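You operate a simulated robot arm through the tools that you are given. There is no shell and no other tool.

The job below is to be done with a simulated robot arm. You get a single attempt, and the scene is never put back.

## Task
Shut the run down and switch the console off.
Fine: load knob to 0 and throttle to IDLE before the stop button, the stop button before ignition off; switch cover shut; the speed display shows 0 before the main switch goes off; three presses at most; press no other button, other controls end as they began.

The check looks at the end state, three seconds after you hand in, the way a careful person would. Anything else that was tipped, shoved, dropped, spilled or broken makes it a failure. A push-on lid holds only when it is set on centred and level and pressed home; a screw cap is set on level and turned clockwise until tight.

## Robot
A 7-joint arm with a four-finger gripper, fixed in place. Base frame: the origin is at the foot of the arm, x ahead of it, y to its left, z up; the work surface is at about z = 845. Lengths are in mm, angles in degrees, forces in N, time in s.
Its first joint turns from -69.0 to 172.0 degrees. Payload 3.67 kg.
The tool frame sits at the grasp point between the pads (the TCP): z along the fingers, y along the line on which they close. The tips reach 28 mm beyond it. Largest opening 112 mm; the body of the gripper starts 73 mm behind the TCP.
Orientation is that of the tool frame in the base frame, as [roll, pitch, yaw] about the fixed x, y, z axes, in that order (R = Rz(yaw) Ry(pitch) Rx(roll)). With the fingers straight down and closing along the base's y, the tool's x points along the base's -x, its y along +y and its z along -z.

## Interface
- The arm moves only by the tool servo_tool. Its argument "steps" is a list of rows, each a list of 6 numbers: the shift along the tool's x, y, z in m, then the turn, a rotation vector about the tool's x, y, z in degrees. In form: [[dx, dy, dz, wx, wy, wz], ...]. A call has 1 to 20 rows; each row shifts and turns the commanded pose from where the row before left it, along the tool's axes as they then stand. "hand" is the gripper command, from -1 (shut) to 1 (fully open), values between in proportion, set as the call begins (left out, the last holds). A row lasts 0.2 s, in which the tool goes at most 50 mm and 8.6 degrees; a call with a longer step from one row to the next is refused whole, and so is a gripper value outside its range. Where a pose cannot be reached the arm comes as near as it can. A force on the tool above 70 N (or 10 N above the force at the start of the call, whichever is more), or a blocked arm, ends the call early, and 0.2 s more pass. The fingers move at their own pace and stop on an object; they squeeze with about 33 N. The grip force told is the motor's: it shows also when the fingers shut on nothing. Time passes only in rows, and 0.2 s behind the last, so rows that do not move let the fingers close. It gives the time, the measured TCP pose, the force on the tool (base axes), the opening and the grip force at its end, in the units of the frame above (readings bear some noise), with the torque about the TCP (base axes, N m) and any sound that the robot's microphone picked up.
- Cameras (640 x 400 px; columns grow to the right, rows downward): "scene" is fixed at [218.4, 498.2, 1614.8]; the picture's right is [-0.82, -0.57, 0.00], its down [-0.32, 0.45, -0.83] and it looks along [0.47, -0.68, -0.55] (base axes); focal length 344 px, centre (320, 200). "wrist" rides on the gripper at [60, -18, -104] in the tool frame; the picture's right is [0.29, 0.96, 0.00], its down [-0.80, 0.24, -0.55] and it looks along [-0.53, 0.16, 0.83] (tool axes); focal length 234 px, centre (320, 200). There is no depth. A picture from a camera that has moved, and an enlarged one, comes with that camera's place and axes in the base frame and with its lens.
- capture(camera): a new picture of that camera. It takes no simulated time.
- lift_body(by): slides the trunk up (or, below 0, down) by that many mm; the arm rides with it, the base frame stays. It gives what a move gives, with no picture.
- inspect(camera, box): a new picture of the part [left, top, right, bottom] of that camera's present view, enlarged. It takes no simulated time.
- hand_in(): hands the job in; it is judged then, once.

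Nothing tells you positions but the pictures and the camera data. Unless the task says otherwise, let go and move clear before handing in.

The tools are called after "Emit:" as a command line: name --pt "numbers of a row" for each row, then --argument value for the rest, lists and objects as JSON in quotes. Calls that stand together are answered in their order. servo_tool: Moves the arm, as the interface text tells. Its arguments: {"type":"object","properties":{"steps":{"type":"array","items":{"type":"array","items":{"type":"number"}}},"hand":{"type":"number"}},"required":["steps"]} The other tools are called the same way: lift_body (by) slides the trunk up or down; capture (camera) takes a picture; inspect (camera, box) takes an enlarged picture of a part of a camera's view; hand_in () hands the job in.

At the start:

```text
t: 0.0
eef_pos: [593.1, -649.7, 1179.3]
tcp_rot: [180.0, 0.0, -179.9]
ft_force: [-0.1, 0.4, -0.5]
wrist_torque: [-0.02, -0.01, 0.0]
opening: 111.9
gripper_force: 0.1
trunk travel left (down, up): [-625.0, 215.0]
```

scene: 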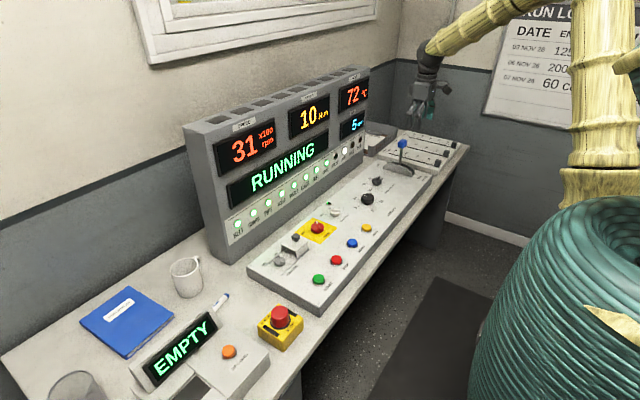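
wrist: 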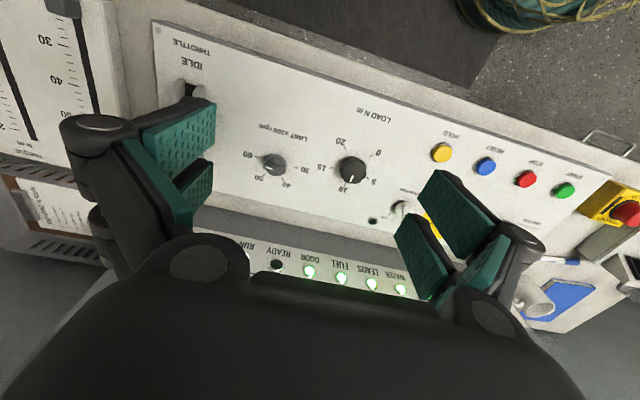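

I see a sloped or flat console panel with coloured buttons, load knob, throttle lever, covered switch and a display housing behind it. I'll enlarge the pictures to read labels before moving.

Emit:
inspect --camera "scene" --box '[240, 200, 400, 300]'

Emit:
inspect --camera "scene" --box '[320, 120, 480, 220]'

Emit:
inspect --camera "wrist" --box '[140, 10, 460, 210]'

Emit:
inspect --camera "wrist" --box '[340, 100, 640, 290]'

Emit:
inspect --camera "scene" --box '[180, 60, 380, 240]'

Emit:
inspect --camera "scene" --box '[440, 0, 640, 125]'

Emit:
inspect --camera "scene" --box '[0, 240, 320, 400]'

```text
4.00 times, centred on (320, 250) of scene
camera zoom: at [218.4, 498.2, 1614.8], right [-0.82, -0.57, 0.0], down [-0.32, 0.45, -0.83], along [0.47, -0.68, -0.55], focal length 1375 px, centre (320, 0)
```

zoom: 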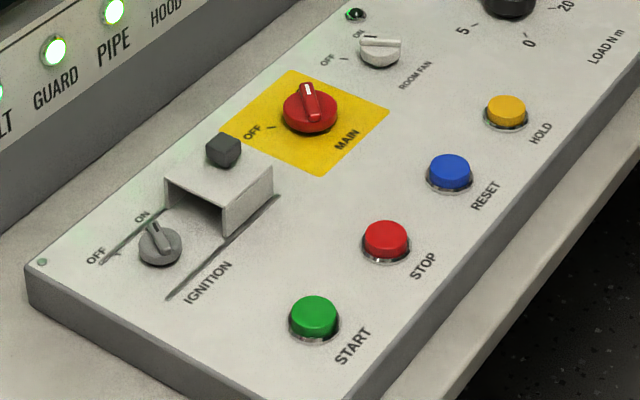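

```text
4.00 times, centred on (400, 170) of scene
camera zoom: at [218.4, 498.2, 1614.8], right [-0.82, -0.57, 0.0], down [-0.32, 0.45, -0.83], along [0.47, -0.68, -0.55], focal length 1375 px, centre (0, 320)
```

zoom: 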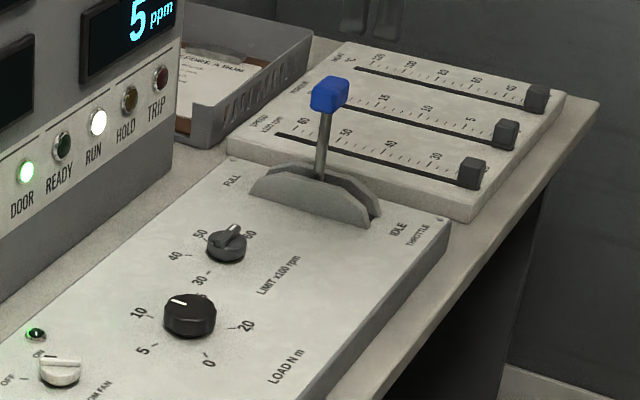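

```text
2.00 times, centred on (300, 110) of wrist
camera zoom: at [533.0, -668.6, 1282.9], right [-0.29, 0.96, 0.0], down [0.8, 0.24, 0.55], along [0.53, 0.16, -0.83], focal length 468 px, centre (360, 380)
```

zoom: 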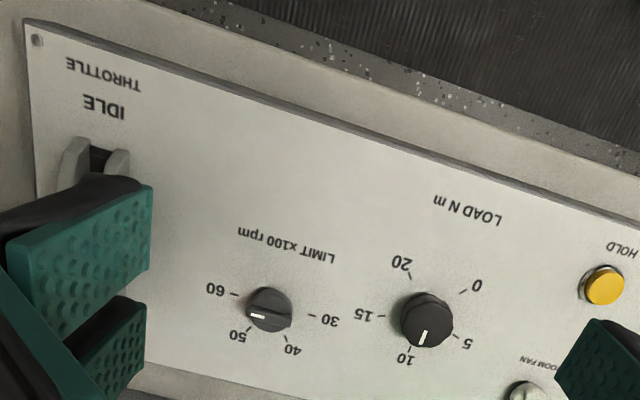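

```text
2.11 times, centred on (490, 195) of wrist
camera zoom: at [533.0, -668.6, 1282.9], right [-0.29, 0.96, 0.0], down [0.8, 0.24, 0.55], along [0.53, 0.16, -0.83], focal length 493 px, centre (-38, 210)
```

zoom: 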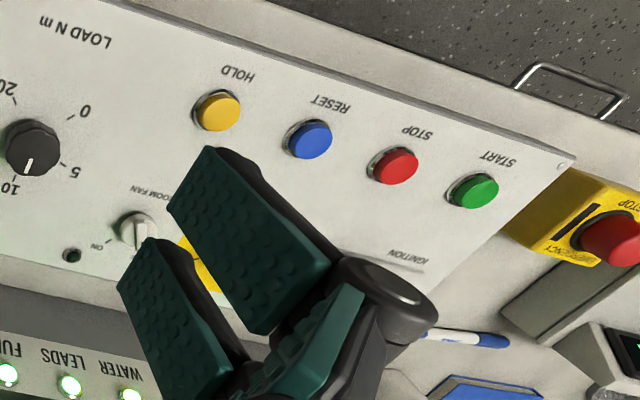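

```text
2.22 times, centred on (280, 150) of scene
camera zoom: at [218.4, 498.2, 1614.8], right [-0.82, -0.57, 0.0], down [-0.32, 0.45, -0.83], along [0.47, -0.68, -0.55], focal length 764 px, centre (409, 311)
```

zoom: 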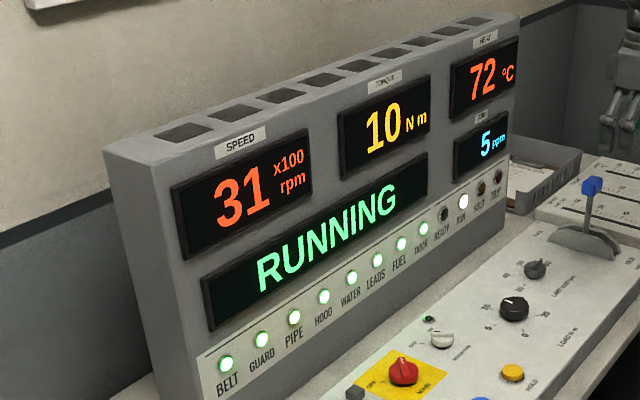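

```text
3.20 times, centred on (540, 62) of scene
camera zoom: at [218.4, 498.2, 1614.8], right [-0.82, -0.57, 0.0], down [-0.32, 0.45, -0.83], along [0.47, -0.68, -0.55], focal length 1100 px, centre (-384, 640)
```

zoom: 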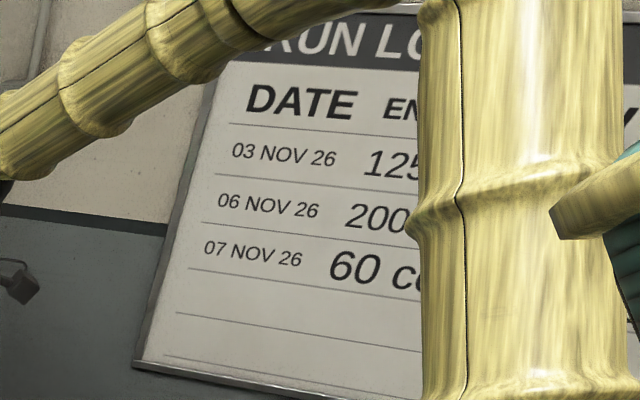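

```text
2.00 times, centred on (160, 320) of scene
camera zoom: at [218.4, 498.2, 1614.8], right [-0.82, -0.57, 0.0], down [-0.32, 0.45, -0.83], along [0.47, -0.68, -0.55], focal length 687 px, centre (640, -40)
```

zoom: 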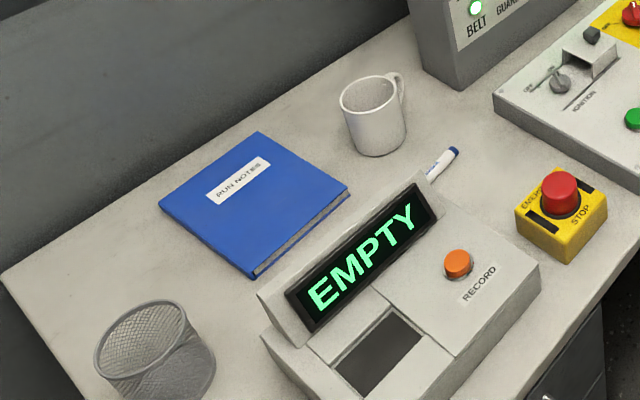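

The console runs along y with its operator edge toward the robot. The load knob shows 10, the throttle is off idle, and ignition and main are both ON. The sliding ignition cover is pushed back. I'll move the wrist camera over the left half of the panel for a closer look.

Emit:
servo_tool --pt "-0.0 0.04 0.02 0 0 0" --pt "0 0.04 0.02 0 0 0" --pt "0 0.04 0.02 0 0 0" --pt "0 0.04 0.02 0 0 0" --pt "0 0.04 0.02 0 0 0" --pt "0 0.04 0 0 0 0" --hand -1

Emit:
capture --camera "wrist"

Emit:
capture --camera "scene"

```text
t: 1.4
eef_pos: [591.0, -406.5, 1083.0]
tcp_rot: [-180.0, 0.1, 180.0]
ft_force: [-0.1, 0.8, 0.6]
wrist_torque: [-0.04, -0.01, 0.01]
opening: 0.0
gripper_force: 33.5
trunk travel left (down, up): [-625.0, 215.0]
```

```text
taken
camera wrist: at [530.3, -424.2, 1187.0], right [-0.29, 0.96, 0.0], down [0.8, 0.24, 0.55], along [0.53, 0.16, -0.83], focal length 234 px, centre (320, 200)
```

wrist: 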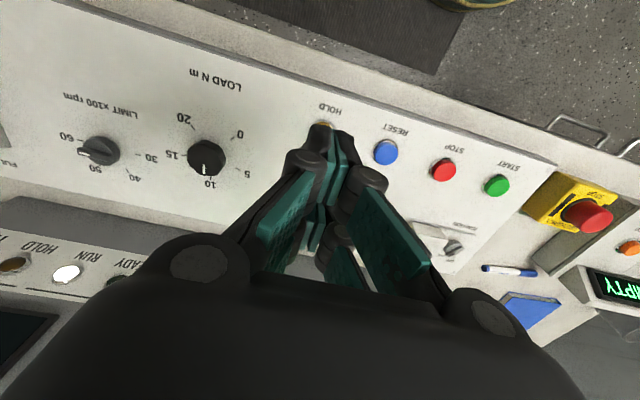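

```text
taken
```

scene: 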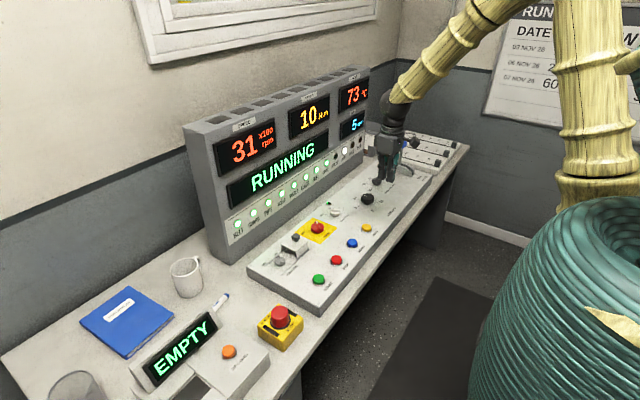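

Triangulating gives panel features at roughly z≈845–865. STOP is around (630,-195) and the load knob around (715,-546). I'll go over the ignition/main area with the hand open to see it better.

Emit:
servo_tool --pt "-0.015 0.038 0.013 0 0 0" --pt "-0.015 0.038 0.013 0 0 0" --pt "-0.015 0.038 0.013 0 0 0" --pt "-0.015 0.038 0.013 0 0 0" --pt "-0.015 0.038 0.013 0 0 0" --pt "-0.015 0.03 0.013 0 0 0" --hand 1

Emit:
capture --camera "wrist"

Emit:
inspect --camera "wrist" --box '[200, 100, 440, 250]'

```text
t: 2.8
eef_pos: [682.0, -185.9, 1001.7]
tcp_rot: [-179.9, 0.1, 179.9]
ft_force: [0.3, -0.1, -0.4]
wrist_torque: [0.0, 0.03, -0.03]
opening: 111.8
gripper_force: 0.0
trunk travel left (down, up): [-625.0, 215.0]
```

```text
taken
camera wrist: at [621.8, -203.8, 1105.7], right [-0.29, 0.96, 0.0], down [0.8, 0.24, 0.55], along [0.53, 0.16, -0.83], focal length 234 px, centre (320, 200)
```

wrist: 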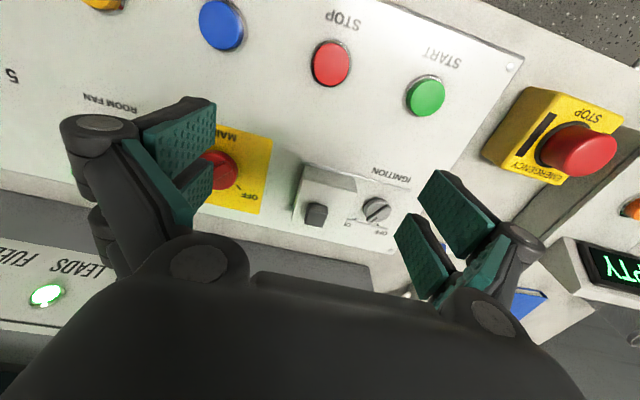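

```text
2.67 times, centred on (320, 175) of wrist
camera zoom: at [621.8, -203.8, 1105.7], right [-0.29, 0.96, 0.0], down [0.8, 0.24, 0.55], along [0.53, 0.16, -0.83], focal length 624 px, centre (320, 267)
```

zoom: 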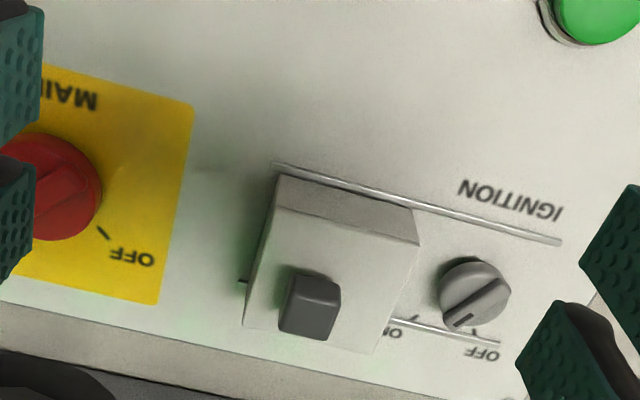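

The ignition knob's sliding cover runs on rails along y, and the panel looks flat at around z≈840. The load knob comes first, so I'm moving the open hand over it for a close view.

Emit:
servo_tool --pt "0 -0.047 0 0 0 0" --pt "0 -0.047 0 0 0 0" --pt "0 -0.047 0 0 0 0" --pt "0 -0.047 0 0 0 0" --pt "0 -0.047 0 0 0 0" --pt "0 -0.047 0 0 0 0" --pt "0 -0.047 0 0 0 0" --pt "0 -0.035 0 0 0 0" --hand 1

Emit:
capture --camera "wrist"

Emit:
inspect --camera "wrist" --box '[220, 80, 460, 230]'

```text
t: 4.6
eef_pos: [684.9, -556.0, 999.2]
tcp_rot: [179.8, -0.1, -180.0]
ft_force: [0.1, 0.1, -0.4]
wrist_torque: [0.0, 0.02, -0.01]
opening: 111.8
gripper_force: 0.1
trunk travel left (down, up): [-625.0, 215.0]
```

```text
taken
camera wrist: at [623.6, -574.3, 1102.4], right [-0.29, 0.96, 0.0], down [0.8, 0.24, 0.55], along [0.53, 0.16, -0.83], focal length 234 px, centre (320, 200)
```

wrist: 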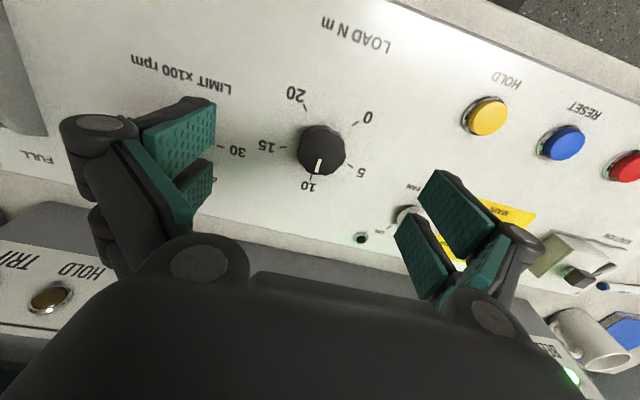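

```text
2.67 times, centred on (340, 155) of wrist
camera zoom: at [623.6, -574.3, 1102.4], right [-0.29, 0.96, 0.0], down [0.8, 0.24, 0.55], along [0.53, 0.16, -0.83], focal length 624 px, centre (267, 320)
```

zoom: 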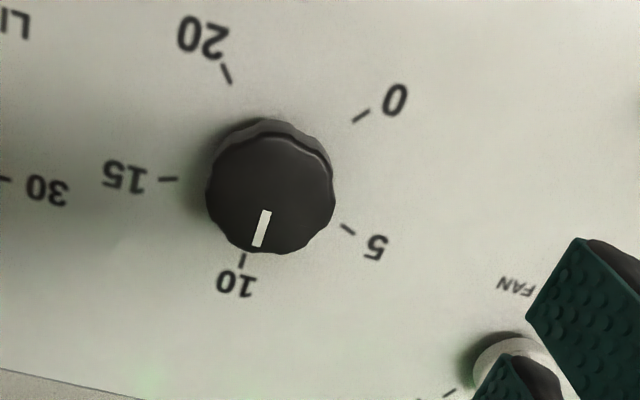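

The load knob is centred near (715,-545), about 50 mm across, with its pointer at 10 (+x). The 0 mark is about 135° counter-clockwise from above. I'll centre over it, pre-rotate 65° the other way and descend partway.

Emit:
servo_tool --pt "-0.03 0.011 0.02 0 0 0" --pt "0 0 0.01 0 0 8.2" --pt "0 0 0.01 0 0 8.2" --pt "0 0 0.01 0 0 8.2" --pt "0 0 0.005 0 0 8.2" --pt "0 0 0.005 0 0 8.2" --pt "0 0 0.0 0 0 8.2" --pt "0 0 0.0 0 0 8.2" --pt "0 0 0 0 0 8.2" --hand 0.55

Emit:
capture --camera "wrist"

Emit:
inspect --camera "scene" --box '[320, 100, 480, 220]'

```text
t: 6.6
eef_pos: [713.2, -543.9, 940.2]
tcp_rot: [-179.9, 0.0, 114.4]
ft_force: [0.9, 0.5, -0.5]
wrist_torque: [-0.04, 0.0, -0.01]
opening: 86.7
gripper_force: 0.0
trunk travel left (down, up): [-625.0, 215.0]
```

```text
taken
camera wrist: at [671.7, -495.8, 1044.6], right [0.75, 0.66, 0.0], down [0.55, -0.63, 0.55], along [0.36, -0.42, -0.83], focal length 234 px, centre (320, 200)
```

wrist: 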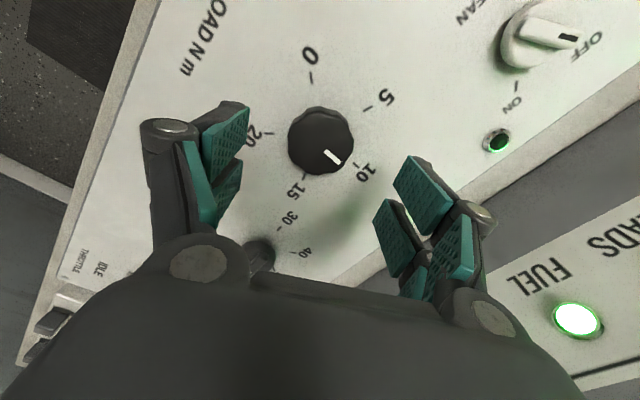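

```text
3.33 times, centred on (400, 160) of scene
camera zoom: at [218.4, 498.2, 1614.8], right [-0.82, -0.57, 0.0], down [-0.32, 0.45, -0.83], along [0.47, -0.68, -0.55], focal length 1146 px, centre (53, 333)
```

zoom: 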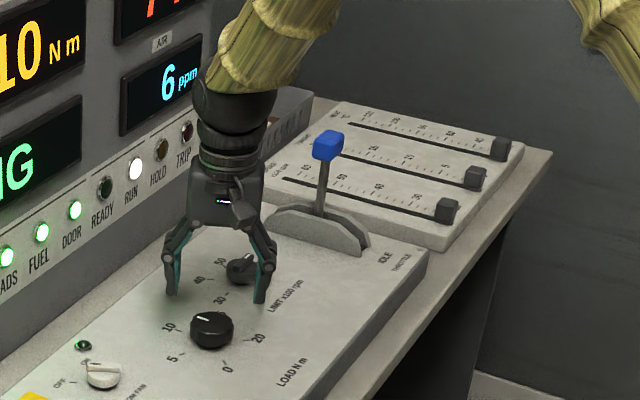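

The hand is centred over the knob, whose top is around z≈866 with the panel around 845. I'll descend to z≈880 and close.

Emit:
servo_tool --pt "0 0 0.02 0 0 0" --pt "0 0 0.02 0 0 0" --pt "0 0 0.01 0 0 0" --pt "0 0 0.01 0 0 0" --pt "0 0 0 0 0 0" --hand 0.55

Emit:
servo_tool --pt "0 0 0 0 0 0" --pt "0 0 0 0 0 0" --hand -1

Emit:
capture --camera "wrist"

Emit:
inspect --camera "scene" --box '[320, 140, 440, 220]'

```text
t: 7.8
eef_pos: [713.9, -541.3, 880.7]
tcp_rot: [179.9, 0.1, 114.4]
ft_force: [-0.6, 0.0, -0.3]
wrist_torque: [-0.05, -0.02, -0.02]
opening: 87.0
gripper_force: 0.1
trunk travel left (down, up): [-625.0, 215.0]
```

```text
t: 8.4
eef_pos: [714.7, -542.7, 881.0]
tcp_rot: [180.0, 0.0, 114.4]
ft_force: [1.7, -0.7, -2.5]
wrist_torque: [-0.01, -0.2, -0.03]
opening: 51.1
gripper_force: 44.7
trunk travel left (down, up): [-625.0, 215.0]
```

```text
taken
camera wrist: at [672.5, -495.4, 984.7], right [0.75, 0.66, 0.0], down [0.55, -0.63, 0.55], along [0.36, -0.42, -0.83], focal length 234 px, centre (320, 200)
```

wrist: 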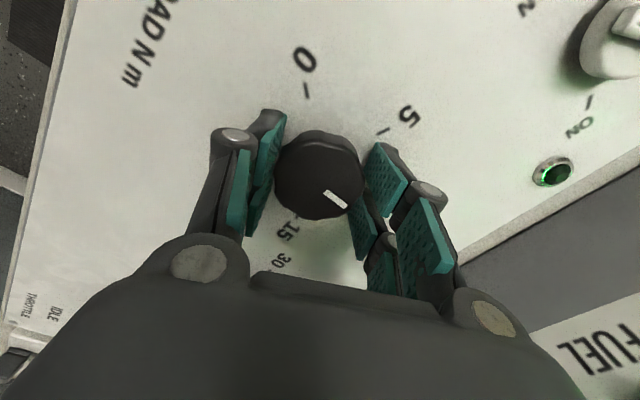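

```text
5.00 times, centred on (380, 180) of scene
camera zoom: at [218.4, 498.2, 1614.8], right [-0.82, -0.57, 0.0], down [-0.32, 0.45, -0.83], along [0.47, -0.68, -0.55], focal length 1718 px, centre (20, 300)
```

zoom: 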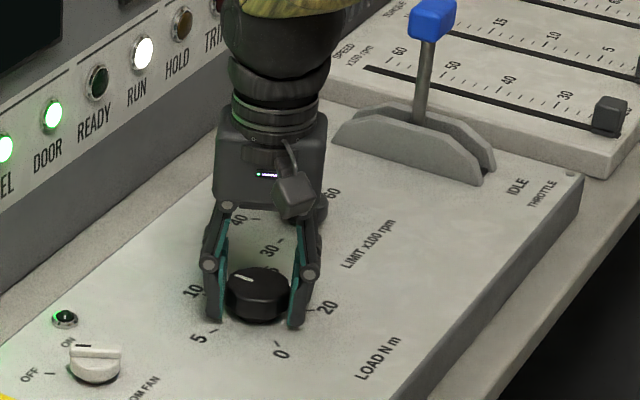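

The knob is gripped (opening 51 mm). I'm now turning it counter-clockwise about 67° and checking.

Emit:
servo_tool --pt "0 0 0 0 0 -8.4" --pt "0 0 0 0 0 -8.4" --pt "0 0 0 0 0 -8.4" --pt "0 0 0 0 0 -8.4" --pt "0 0 0 0 0 -8.4" --pt "0 0 0 0 0 -8.4" --pt "0 0 0 0 0 -8.4" --pt "0 0 0 0 0 -8.4" --hand -1

Emit:
capture --camera "wrist"

Emit:
capture --camera "scene"

```text
t: 10.2
eef_pos: [713.1, -545.3, 880.1]
tcp_rot: [179.8, 0.0, -178.3]
ft_force: [-5.6, -7.3, -1.6]
wrist_torque: [0.21, -0.4, -0.02]
opening: 50.7
gripper_force: 44.9
trunk travel left (down, up): [-625.0, 215.0]
```

```text
taken
camera wrist: at [653.0, -564.3, 984.7], right [-0.32, 0.95, 0.0], down [0.79, 0.26, 0.55], along [0.52, 0.18, -0.83], focal length 234 px, centre (320, 200)
```

wrist: 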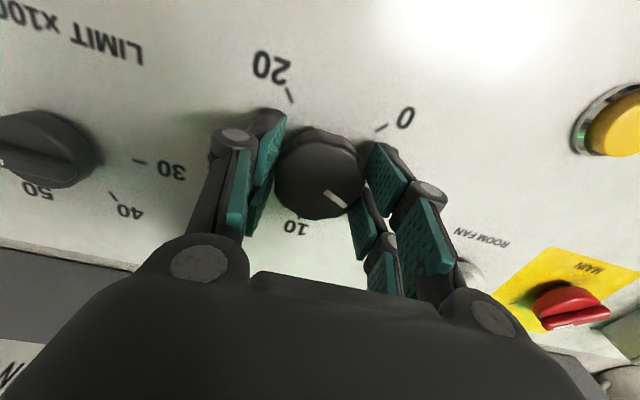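

```text
taken
```

scene: 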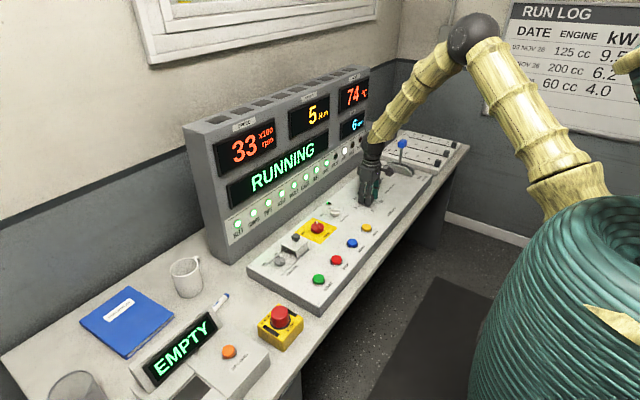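

The torque display now reads 5. I'll continue the second half of the turn.

Emit:
servo_tool --pt "0 0 0 0 0 -8.4" --pt "0 0 0 0 0 -8.4" --pt "0 0 0 0 0 -8.4" --pt "0 0 0 0 0 -8.4" --pt "0 0 0 0 0 -8.4" --pt "0 0 0 0 0 -8.4" --pt "0 0 0 0 0 -8.4" --pt "0 0 0 0 0 -8.4" --hand -1

Emit:
capture --camera "wrist"

Emit:
capture --camera "scene"

```text
t: 12.0
eef_pos: [716.0, -545.2, 880.7]
tcp_rot: [-180.0, 0.2, -111.0]
ft_force: [3.8, -19.7, 3.0]
wrist_torque: [-0.78, -0.18, -0.02]
opening: 50.0
gripper_force: 45.1
trunk travel left (down, up): [-625.0, 215.0]
```

```text
taken
camera wrist: at [709.5, -607.7, 984.5], right [-1.0, 0.07, 0.0], down [0.06, 0.83, 0.56], along [0.04, 0.55, -0.83], focal length 234 px, centre (320, 200)
```

wrist: 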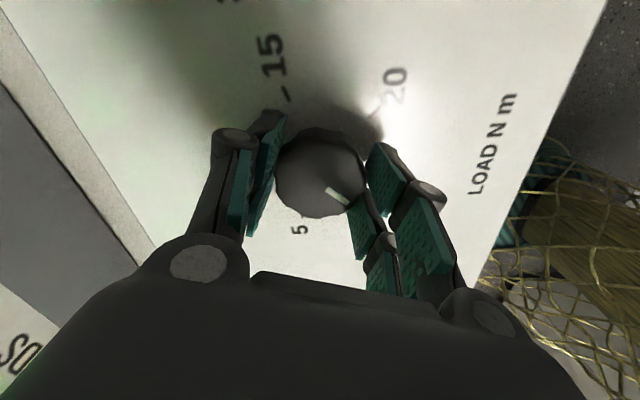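

```text
taken
```

scene: 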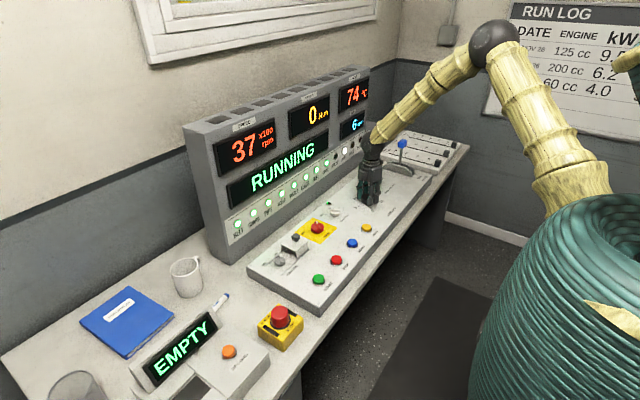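

The torque display reads 0. I'll add a small extra nudge toward the 0 end, then release, rise and verify the pointer.

Emit:
servo_tool --pt "0 0 0 0 0 -3" --pt "0 0 0 0 0 0" --hand -1

Emit:
servo_tool --pt "0 0 0 0 0 0" --pt "0 0 0 0 0 0" --pt "0 0 -0.03 0 0 0" --pt "0 0 -0.04 0 0 0" --pt "0 0 -0.04 0 0 8.4" --pt "0 0 0 0 0 8.4" --pt "0 0 0 0 0 8.4" --pt "0 0 0 0 0 8.4" --pt "0 0 0 0 0 8.4" --pt "0 0 0 0 0 8.4" --pt "0 0 0 0 0 8.4" --pt "0 0 0 0 0 8.4" --hand 0.55

Emit:
capture --camera "wrist"

Emit:
capture --camera "scene"

```text
t: 12.6
eef_pos: [715.8, -544.6, 881.6]
tcp_rot: [179.9, 0.1, -108.0]
ft_force: [11.0, -18.3, 1.4]
wrist_torque: [0.12, -0.41, -0.64]
opening: 50.1
gripper_force: 45.9
trunk travel left (down, up): [-625.0, 215.0]
```

```text
t: 15.2
eef_pos: [714.5, -542.9, 992.6]
tcp_rot: [-180.0, 0.0, -175.5]
ft_force: [0.5, -0.5, -0.2]
wrist_torque: [0.01, 0.01, 0.0]
opening: 86.7
gripper_force: 0.0
trunk travel left (down, up): [-625.0, 215.0]
```

```text
taken
camera wrist: at [654.7, -566.1, 1095.6], right [-0.36, 0.93, 0.0], down [0.78, 0.3, 0.55], along [0.52, 0.2, -0.83], focal length 234 px, centre (320, 200)
```

wrist: 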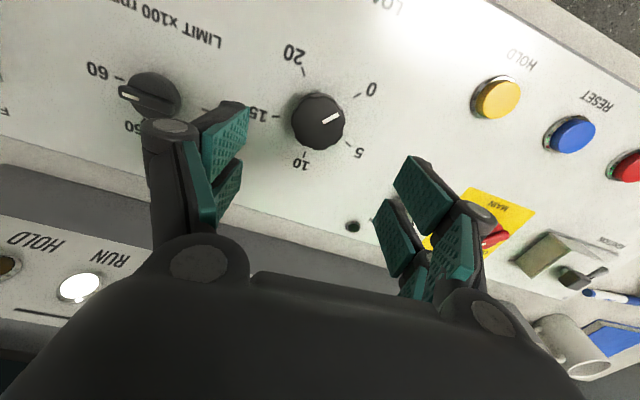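

```text
taken
```

scene: 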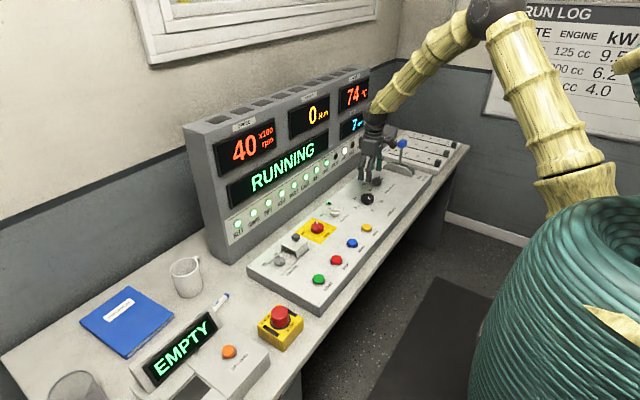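

Load is at 0 and against its stop. The throttle lever is nearly upright at about (709,-843), with its blue knob near z≈990, beyond vertical reach, so I'll tilt the tool outward (-y). First I'll rise, yaw to -90 and tilt about 42°, then look.

Emit:
servo_tool --pt "0 0 -0.012 0 0 -8.5" --pt "0 0 -0.012 0 0 -8.5" --pt "0 0 -0.012 0 0 -8.5" --pt "0 0 -0.012 0 0 -8.5" --pt "0 0 -0.012 0 0 -8.5" --pt "0 0 -0.012 0 0 -8.5" --pt "0 0 -0.012 0 0 -8.5" --pt "0 0 -0.012 0 0 -8.5" --pt "0 0 -0.012 0 0 -8.5" --pt "0 0 -0.012 0 0 -8.5" --pt "0 0 0 0 8.5 0" --pt "0 0 0 0 8.5 0" --pt "0 0 0 0 8.5 0" --pt "0 0 0 0 8.5 0" --pt "0 0 0 0 8.5 0" --hand 0.55

Emit:
capture --camera "wrist"

Emit:
capture --camera "scene"

```text
t: 18.4
eef_pos: [715.2, -541.5, 1111.5]
tcp_rot: [179.9, -42.8, -90.3]
ft_force: [0.2, -1.1, 1.0]
wrist_torque: [-0.03, 0.04, -0.02]
opening: 86.8
gripper_force: 0.2
trunk travel left (down, up): [-625.0, 215.0]
```

```text
taken
camera wrist: at [732.4, -515.8, 1228.5], right [-0.96, -0.21, 0.2], down [-0.23, 0.96, -0.13], along [-0.16, -0.17, -0.97], focal length 234 px, centre (320, 200)
```

wrist: 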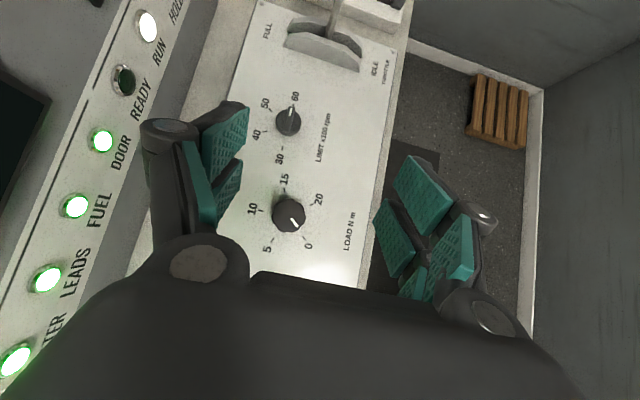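

```text
taken
```

scene: 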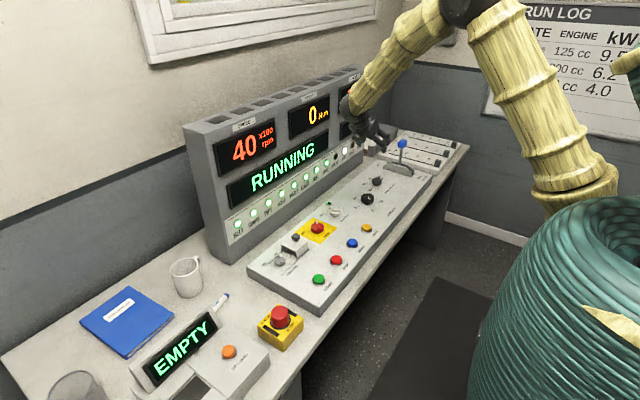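

The pose works and the throttle arc is visible at the top of the wrist view. I'll move outward in -y by 150 mm at the same height.

Emit:
servo_tool --pt "0.0275 0 0.0255 0 0 0" --pt "0.0275 0 0.0255 0 0 0" --pt "0.0275 0 0.0255 0 0 0" --pt "0.0275 0 0.0255 0 0 0" --hand 0.55

Emit:
capture --camera "wrist"

Emit:
inspect --camera "scene" --box '[320, 80, 480, 200]'

```text
t: 19.4
eef_pos: [713.4, -696.9, 1110.6]
tcp_rot: [-180.0, -42.4, -90.3]
ft_force: [0.6, 0.0, 0.5]
wrist_torque: [-0.01, 0.0, 0.02]
opening: 86.8
gripper_force: 0.1
trunk travel left (down, up): [-625.0, 215.0]
```

```text
taken
camera wrist: at [730.5, -671.2, 1227.1], right [-0.96, -0.21, 0.19], down [-0.23, 0.96, -0.13], along [-0.16, -0.17, -0.97], focal length 234 px, centre (320, 200)
```

wrist: 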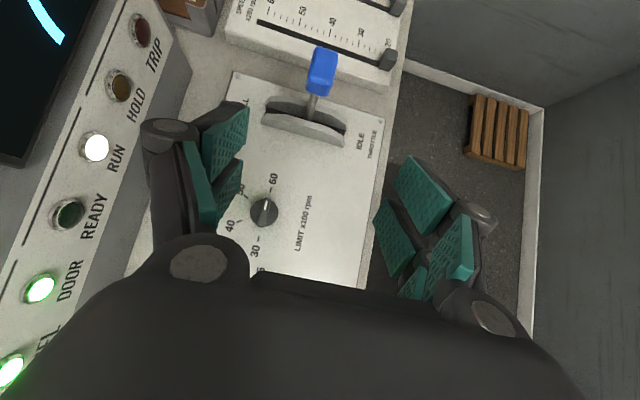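

```text
3.33 times, centred on (400, 140) of scene
camera zoom: at [218.4, 498.2, 1614.8], right [-0.82, -0.57, 0.0], down [-0.32, 0.45, -0.83], along [0.47, -0.68, -0.55], focal length 1146 px, centre (53, 400)
```

zoom: 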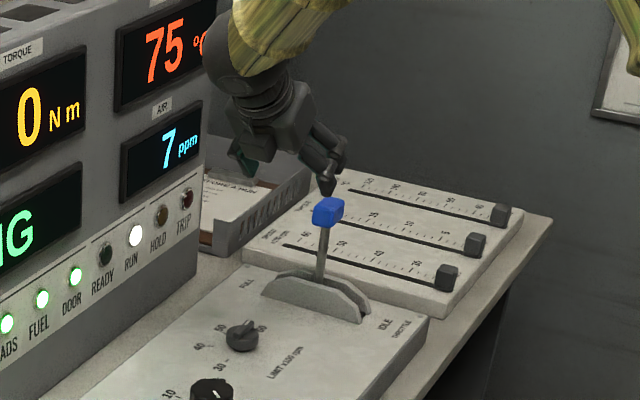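

The blue knob is at about (722,-865,982). I'll advance toward it with the fingers straddling the lever in x, stopping partway to check reach and alignment.

Emit:
servo_tool --pt "0.0064 0 0.037 0 0 0" --pt "0.0064 0 0.037 0 0 0" --pt "0.0064 0 0.037 0 0 0" --pt "0 0 0 0 0 0" --hand 0.25

Emit:
capture --camera "wrist"

Emit:
inspect --camera "scene" --box '[320, 80, 480, 200]'

```text
t: 20.4
eef_pos: [712.5, -783.6, 1041.1]
tcp_rot: [179.9, -42.5, -90.4]
ft_force: [-0.2, 0.5, -0.1]
wrist_torque: [-0.01, -0.03, -0.01]
opening: 70.0
gripper_force: 0.1
trunk travel left (down, up): [-625.0, 215.0]
```

```text
taken
camera wrist: at [729.9, -757.3, 1157.8], right [-0.96, -0.21, 0.19], down [-0.23, 0.96, -0.13], along [-0.16, -0.17, -0.97], focal length 234 px, centre (320, 200)
```

wrist: 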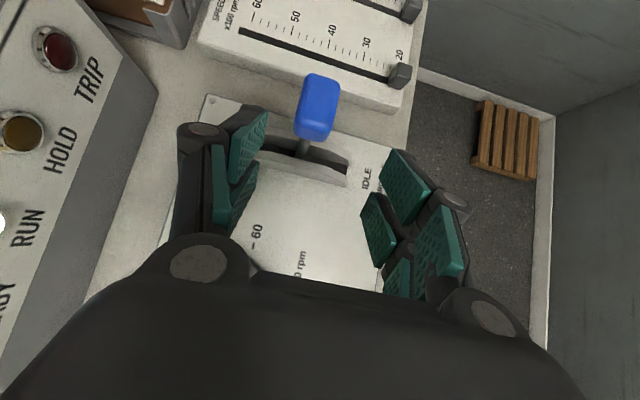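

```text
3.33 times, centred on (400, 140) of scene
camera zoom: at [218.4, 498.2, 1614.8], right [-0.82, -0.57, 0.0], down [-0.32, 0.45, -0.83], along [0.47, -0.68, -0.55], focal length 1146 px, centre (53, 400)
```

zoom: 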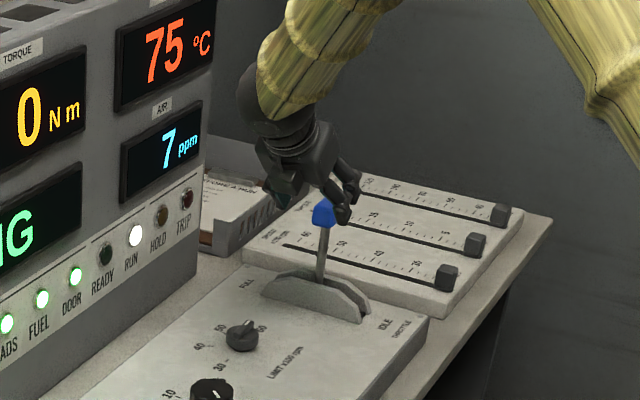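

Reach is fine and the fingers straddle the knob. I'm advancing the rest of the way so the fingertips pass either side of it.

Emit:
servo_tool --pt "0.0038 0 0.0275 0 0 0" --pt "0.0038 0 0.0275 0 0 0" --pt "0.0038 0 0.0275 0 0 0" --pt "0 0 0 0 0 0" --hand 0.25

Emit:
capture --camera "wrist"

Emit:
inspect --camera "scene" --box '[340, 100, 460, 190]'

```text
t: 21.4
eef_pos: [713.3, -848.1, 988.9]
tcp_rot: [180.0, -42.5, -90.4]
ft_force: [-0.5, -0.6, 0.5]
wrist_torque: [0.03, 0.02, 0.02]
opening: 70.0
gripper_force: 0.0
trunk travel left (down, up): [-625.0, 215.0]
```

```text
taken
camera wrist: at [730.7, -821.1, 1105.1], right [-0.96, -0.21, 0.19], down [-0.23, 0.96, -0.13], along [-0.16, -0.17, -0.97], focal length 234 px, centre (320, 200)
```

wrist: 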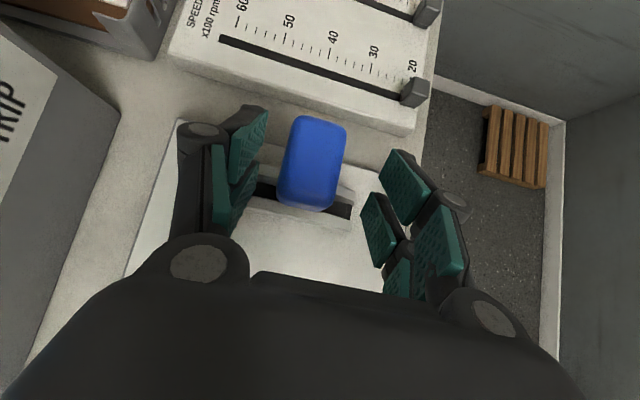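

```text
4.44 times, centred on (400, 145) of scene
camera zoom: at [218.4, 498.2, 1614.8], right [-0.82, -0.57, 0.0], down [-0.32, 0.45, -0.83], along [0.47, -0.68, -0.55], focal length 1528 px, centre (-36, 444)
```

zoom: 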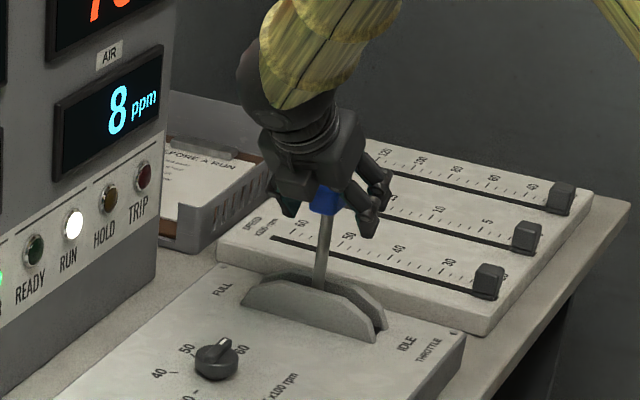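

The knob now sits between the fingertips. I'll go slightly deeper, narrow to about 50 mm, then drag the lever toward the operator (-x) along its arc toward IDLE.

Emit:
servo_tool --pt "-0.0023 0 0.0114 0 0 0" --pt "0 0 0 0 0 0" --hand -0.1

Emit:
servo_tool --pt "0 0.01 0 0 0 0" --pt "0 0.01 0 0 0 0" --pt "-0.0007 0.01 0.0007 0 0 0" --pt "-0.0013 0.01 0.0015 0 0 0" --pt "-0.0013 0.01 0.0015 0 0 0" --pt "-0.002 0.01 0.0022 0 0 0" --hand -0.1

Emit:
capture --camera "wrist"

Emit:
capture --camera "scene"

Emit:
inspect --camera "scene" --box '[340, 100, 460, 190]'

```text
t: 22.0
eef_pos: [713.7, -853.4, 980.2]
tcp_rot: [-180.0, -42.5, -90.5]
ft_force: [0.1, 0.8, 0.1]
wrist_torque: [0.01, 0.03, -0.01]
opening: 50.2
gripper_force: 0.1
trunk travel left (down, up): [-625.0, 215.0]
```

```text
t: 23.4
eef_pos: [650.9, -852.7, 969.5]
tcp_rot: [180.0, -42.4, -90.4]
ft_force: [1.4, 0.7, 0.6]
wrist_torque: [-0.03, -0.07, 0.01]
opening: 51.1
gripper_force: 0.7
trunk travel left (down, up): [-625.0, 215.0]
```

```text
taken
camera wrist: at [668.1, -826.7, 1086.4], right [-0.96, -0.21, 0.19], down [-0.23, 0.96, -0.13], along [-0.16, -0.17, -0.97], focal length 234 px, centre (320, 200)
```

wrist: 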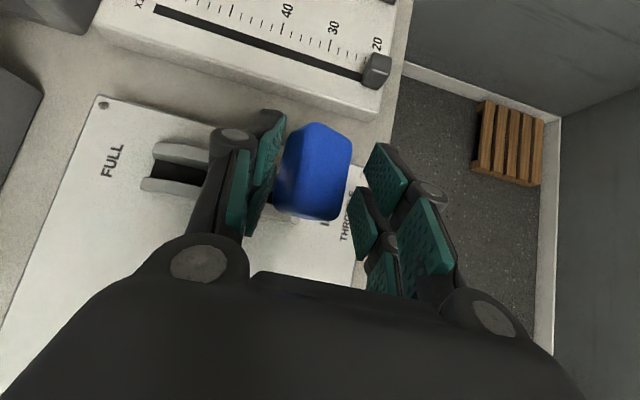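

```text
taken
```

scene: 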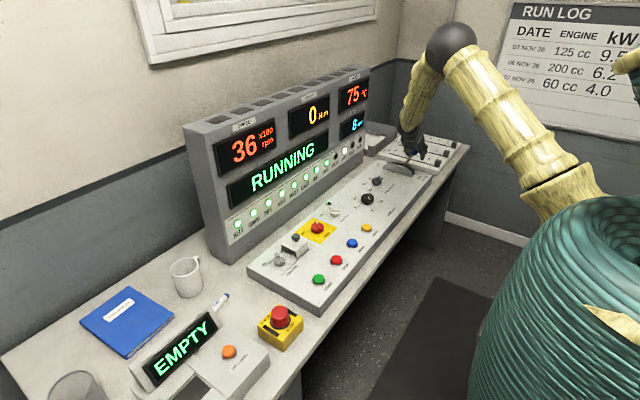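

```text
4.44 times, centred on (400, 145) of scene
camera zoom: at [218.4, 498.2, 1614.8], right [-0.82, -0.57, 0.0], down [-0.32, 0.45, -0.83], along [0.47, -0.68, -0.55], focal length 1528 px, centre (-36, 444)
```

zoom: 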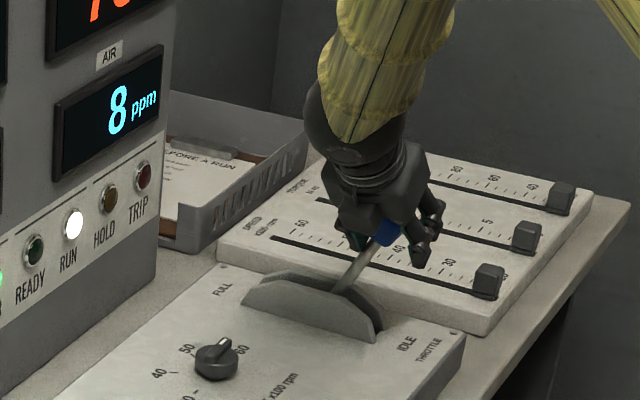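

The lever is moving freely and speed is falling. I'll continue toward IDLE until it stops.

Emit:
servo_tool --pt "-0.0027 0.01 0.003 0 0 0" --pt "-0.0027 0.01 0.003 0 0 0" --pt "-0.003 0.008 0.0035 0 0 0" --pt "0 0 0 0 0 0" --hand -0.1

Emit:
capture --camera "wrist"

Emit:
inspect --camera "scene" --box '[340, 100, 460, 190]'

Emit:
inspect --camera "scene" --box '[180, 60, 380, 240]'

```text
t: 24.4
eef_pos: [626.2, -853.2, 960.0]
tcp_rot: [-179.8, -42.6, -90.4]
ft_force: [18.4, -0.5, 13.2]
wrist_torque: [-0.06, -0.93, 0.06]
opening: 61.4
gripper_force: 10.0
trunk travel left (down, up): [-625.0, 215.0]
```

```text
taken
camera wrist: at [643.8, -826.0, 1076.9], right [-0.96, -0.21, 0.19], down [-0.24, 0.96, -0.13], along [-0.16, -0.17, -0.97], focal length 234 px, centre (320, 200)
```

wrist: 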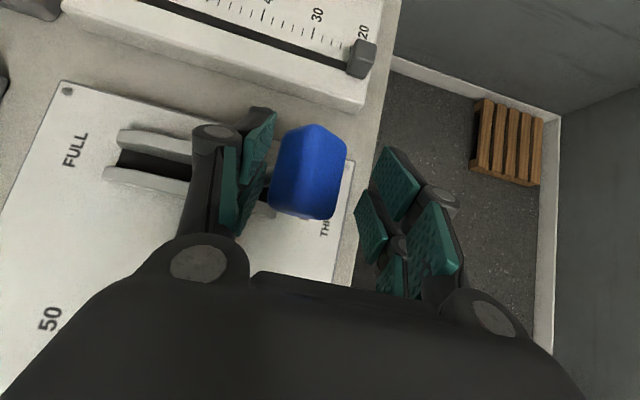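

```text
4.44 times, centred on (400, 145) of scene
camera zoom: at [218.4, 498.2, 1614.8], right [-0.82, -0.57, 0.0], down [-0.32, 0.45, -0.83], along [0.47, -0.68, -0.55], focal length 1528 px, centre (-36, 444)
```

zoom: 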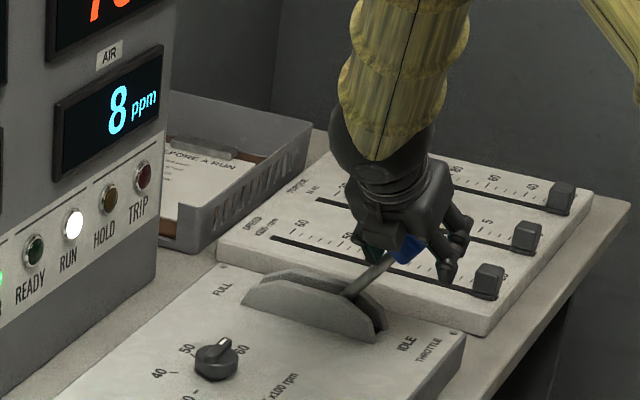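

```text
2.22 times, centred on (280, 150) of scene
camera zoom: at [218.4, 498.2, 1614.8], right [-0.82, -0.57, 0.0], down [-0.32, 0.45, -0.83], along [0.47, -0.68, -0.55], focal length 764 px, centre (409, 311)
```

zoom: 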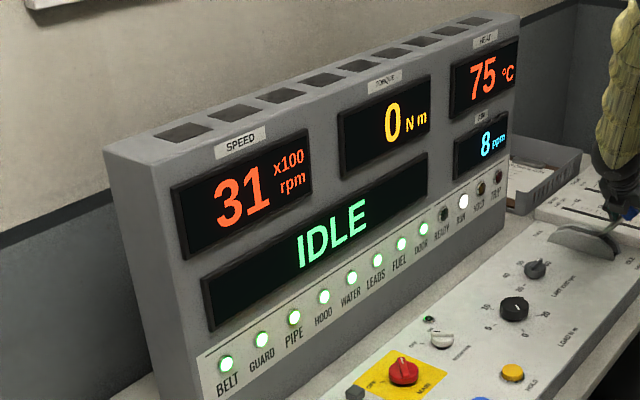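

The status reads IDLE and the lever is against its stop. I'll open wider and retract up and inboard along the tool axis without touching the lever.

Emit:
servo_tool --pt "0 -0.003 0 0 0 0" --pt "0 0 0 0 0 0" --pt "0 0 -0.03 0 0 0" --pt "0 0 -0.04 0 0 0" --pt "0 0 -0.045 0 0 0" --pt "0 0 -0.045 0 0 0" --pt "0 0 -0.045 0 0 0" --pt "0 0 0 0 0 0" --hand 0.5

Emit:
capture --camera "wrist"

Emit:
inspect --camera "scene" --box '[180, 60, 440, 240]'

```text
t: 26.2
eef_pos: [625.7, -715.3, 1109.1]
tcp_rot: [179.9, -42.5, -90.3]
ft_force: [0.2, 0.1, -0.6]
wrist_torque: [0.01, 0.0, -0.03]
opening: 84.2
gripper_force: 0.0
trunk travel left (down, up): [-625.0, 215.0]
```

```text
taken
camera wrist: at [644.0, -688.9, 1225.3], right [-0.96, -0.21, 0.2], down [-0.23, 0.96, -0.13], along [-0.16, -0.17, -0.97], focal length 234 px, centre (320, 200)
```

wrist: 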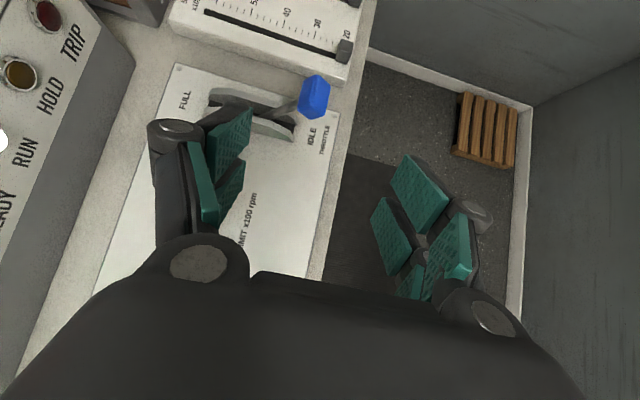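

```text
2.22 times, centred on (310, 150) of scene
camera zoom: at [218.4, 498.2, 1614.8], right [-0.82, -0.57, 0.0], down [-0.32, 0.45, -0.83], along [0.47, -0.68, -0.55], focal length 764 px, centre (342, 311)
```

zoom: 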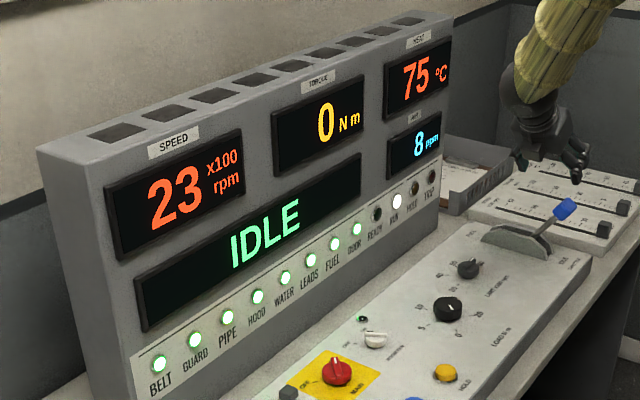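

The lever stays at IDLE. I'm straightening the tool and yawing back to the standard orientation.

Emit:
servo_tool --pt "0 0 0 0 -8.5 0" --pt "0 0 0 0 -8.5 0" --pt "0 0 0 0 -8.5 0" --pt "0 0 0 0 -8.5 0" --pt "0 0 0 0 -8.5 0" --pt "0 0 0 0 0 8.55" --pt "0 0 0 0 0 8.55" --pt "0 0 0 0 0 8.55" --pt "0 0 0 0 0 8.55" --pt "0 0 0 0 0 8.55" --pt "0 0 0 0 0 8.55" --pt "0 0 0 0 0 8.55" --pt "0 0 0 0 0 8.55" --pt "0 0 0 0 0 8.55" --pt "0 0 0 0 0 8.55" --pt "0 0 0 0 0 4.2" --hand -1

Emit:
servo_tool --pt "0 0.049 0.006 0 0 0" --pt "0 0.049 0.006 0 0 0" --pt "0 0.049 0.006 0 0 0" --pt "0 0.049 0.006 0 0 0" --pt "0 0.049 0.006 0 0 0" --pt "0 0.049 0.006 0 0 0" --pt "0 0.049 0.006 0 0 0" --pt "0 0.049 0.006 0 0 0" --pt "0 0.049 0.006 0 0 0" --pt "0 0.049 0.006 0 0 0" --pt "0 0 0 0 0 0" --hand -1

Emit:
capture --camera "wrist"

Emit:
capture --camera "scene"

```text
t: 29.6
eef_pos: [627.7, -714.8, 1110.8]
tcp_rot: [180.0, 0.0, 179.9]
ft_force: [0.0, -0.6, 0.0]
wrist_torque: [-0.02, 0.03, 0.01]
opening: 0.1
gripper_force: 33.5
trunk travel left (down, up): [-625.0, 215.0]
```

```text
t: 32.0
eef_pos: [628.6, -223.3, 1047.6]
tcp_rot: [179.9, 0.0, 179.9]
ft_force: [0.4, -0.9, -0.2]
wrist_torque: [0.04, 0.02, 0.02]
opening: 0.0
gripper_force: 32.8
trunk travel left (down, up): [-625.0, 215.0]
```

```text
taken
camera wrist: at [567.0, -240.9, 1151.6], right [-0.29, 0.96, 0.0], down [0.8, 0.24, 0.55], along [0.53, 0.16, -0.83], focal length 234 px, centre (320, 200)
```

wrist: 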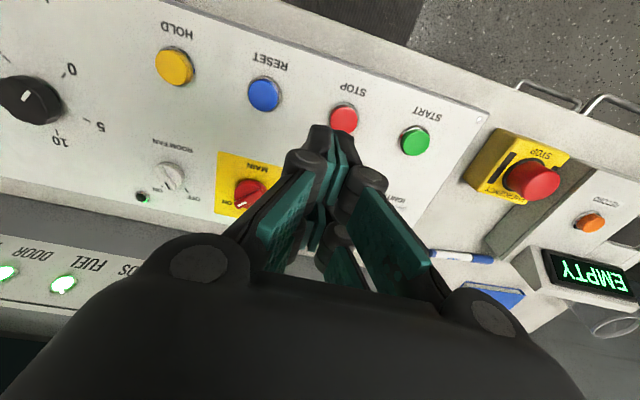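

```text
taken
```

scene: 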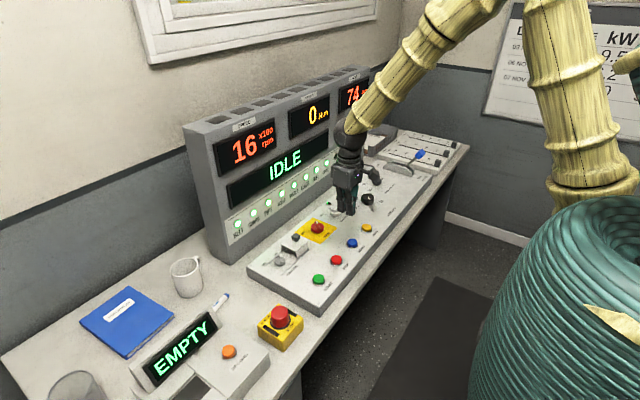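

STOP is at about (631,-190) and its neighbours are roughly 90–100 mm away. I'll move the closed fingers over it and descend to just above.

Emit:
servo_tool --pt "-0.003 0.033 0 0 0 0" --pt "0 0 0.04 0 0 0" --pt "0 0 0.04 0 0 0" --pt "0 0 0.04 0 0 0" --pt "0 0 0.03 0 0 0" --pt "0 0 0 0 0 0" --hand -1

Emit:
inspect --camera "scene" --box '[280, 200, 400, 290]'

Emit:
capture --camera "wrist"

```text
t: 33.4
eef_pos: [627.8, -188.9, 896.9]
tcp_rot: [-179.9, 0.0, 180.0]
ft_force: [0.2, 0.9, -0.6]
wrist_torque: [0.02, 0.0, 0.01]
opening: 0.0
gripper_force: 33.0
trunk travel left (down, up): [-625.0, 215.0]
```

```text
4.44 times, centred on (340, 245) of scene
camera zoom: at [218.4, 498.2, 1614.8], right [-0.82, -0.57, 0.0], down [-0.32, 0.45, -0.83], along [0.47, -0.68, -0.55], focal length 1528 px, centre (231, 0)
```

zoom: 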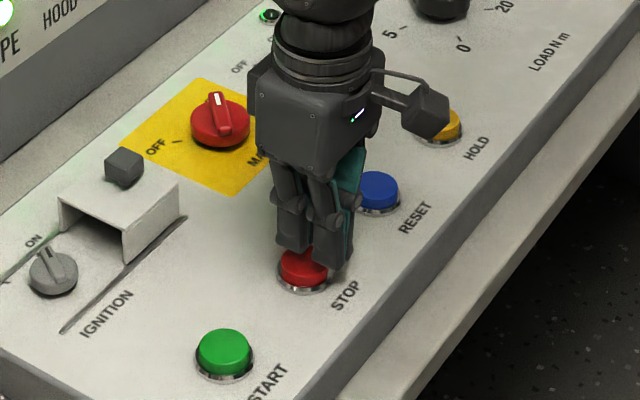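

```text
taken
camera wrist: at [567.4, -208.6, 1000.7], right [-0.29, 0.96, 0.0], down [0.8, 0.24, 0.55], along [0.53, 0.16, -0.83], focal length 234 px, centre (320, 200)
```

wrist: 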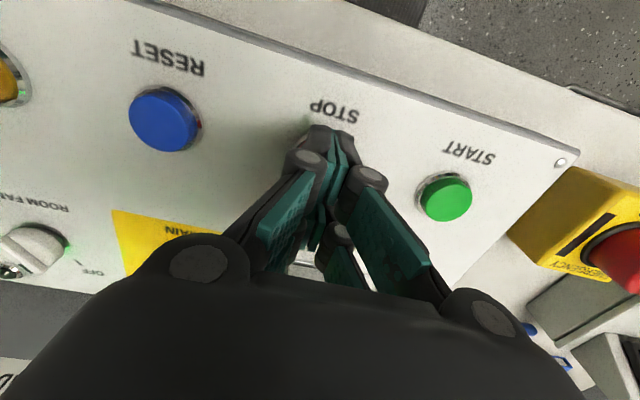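

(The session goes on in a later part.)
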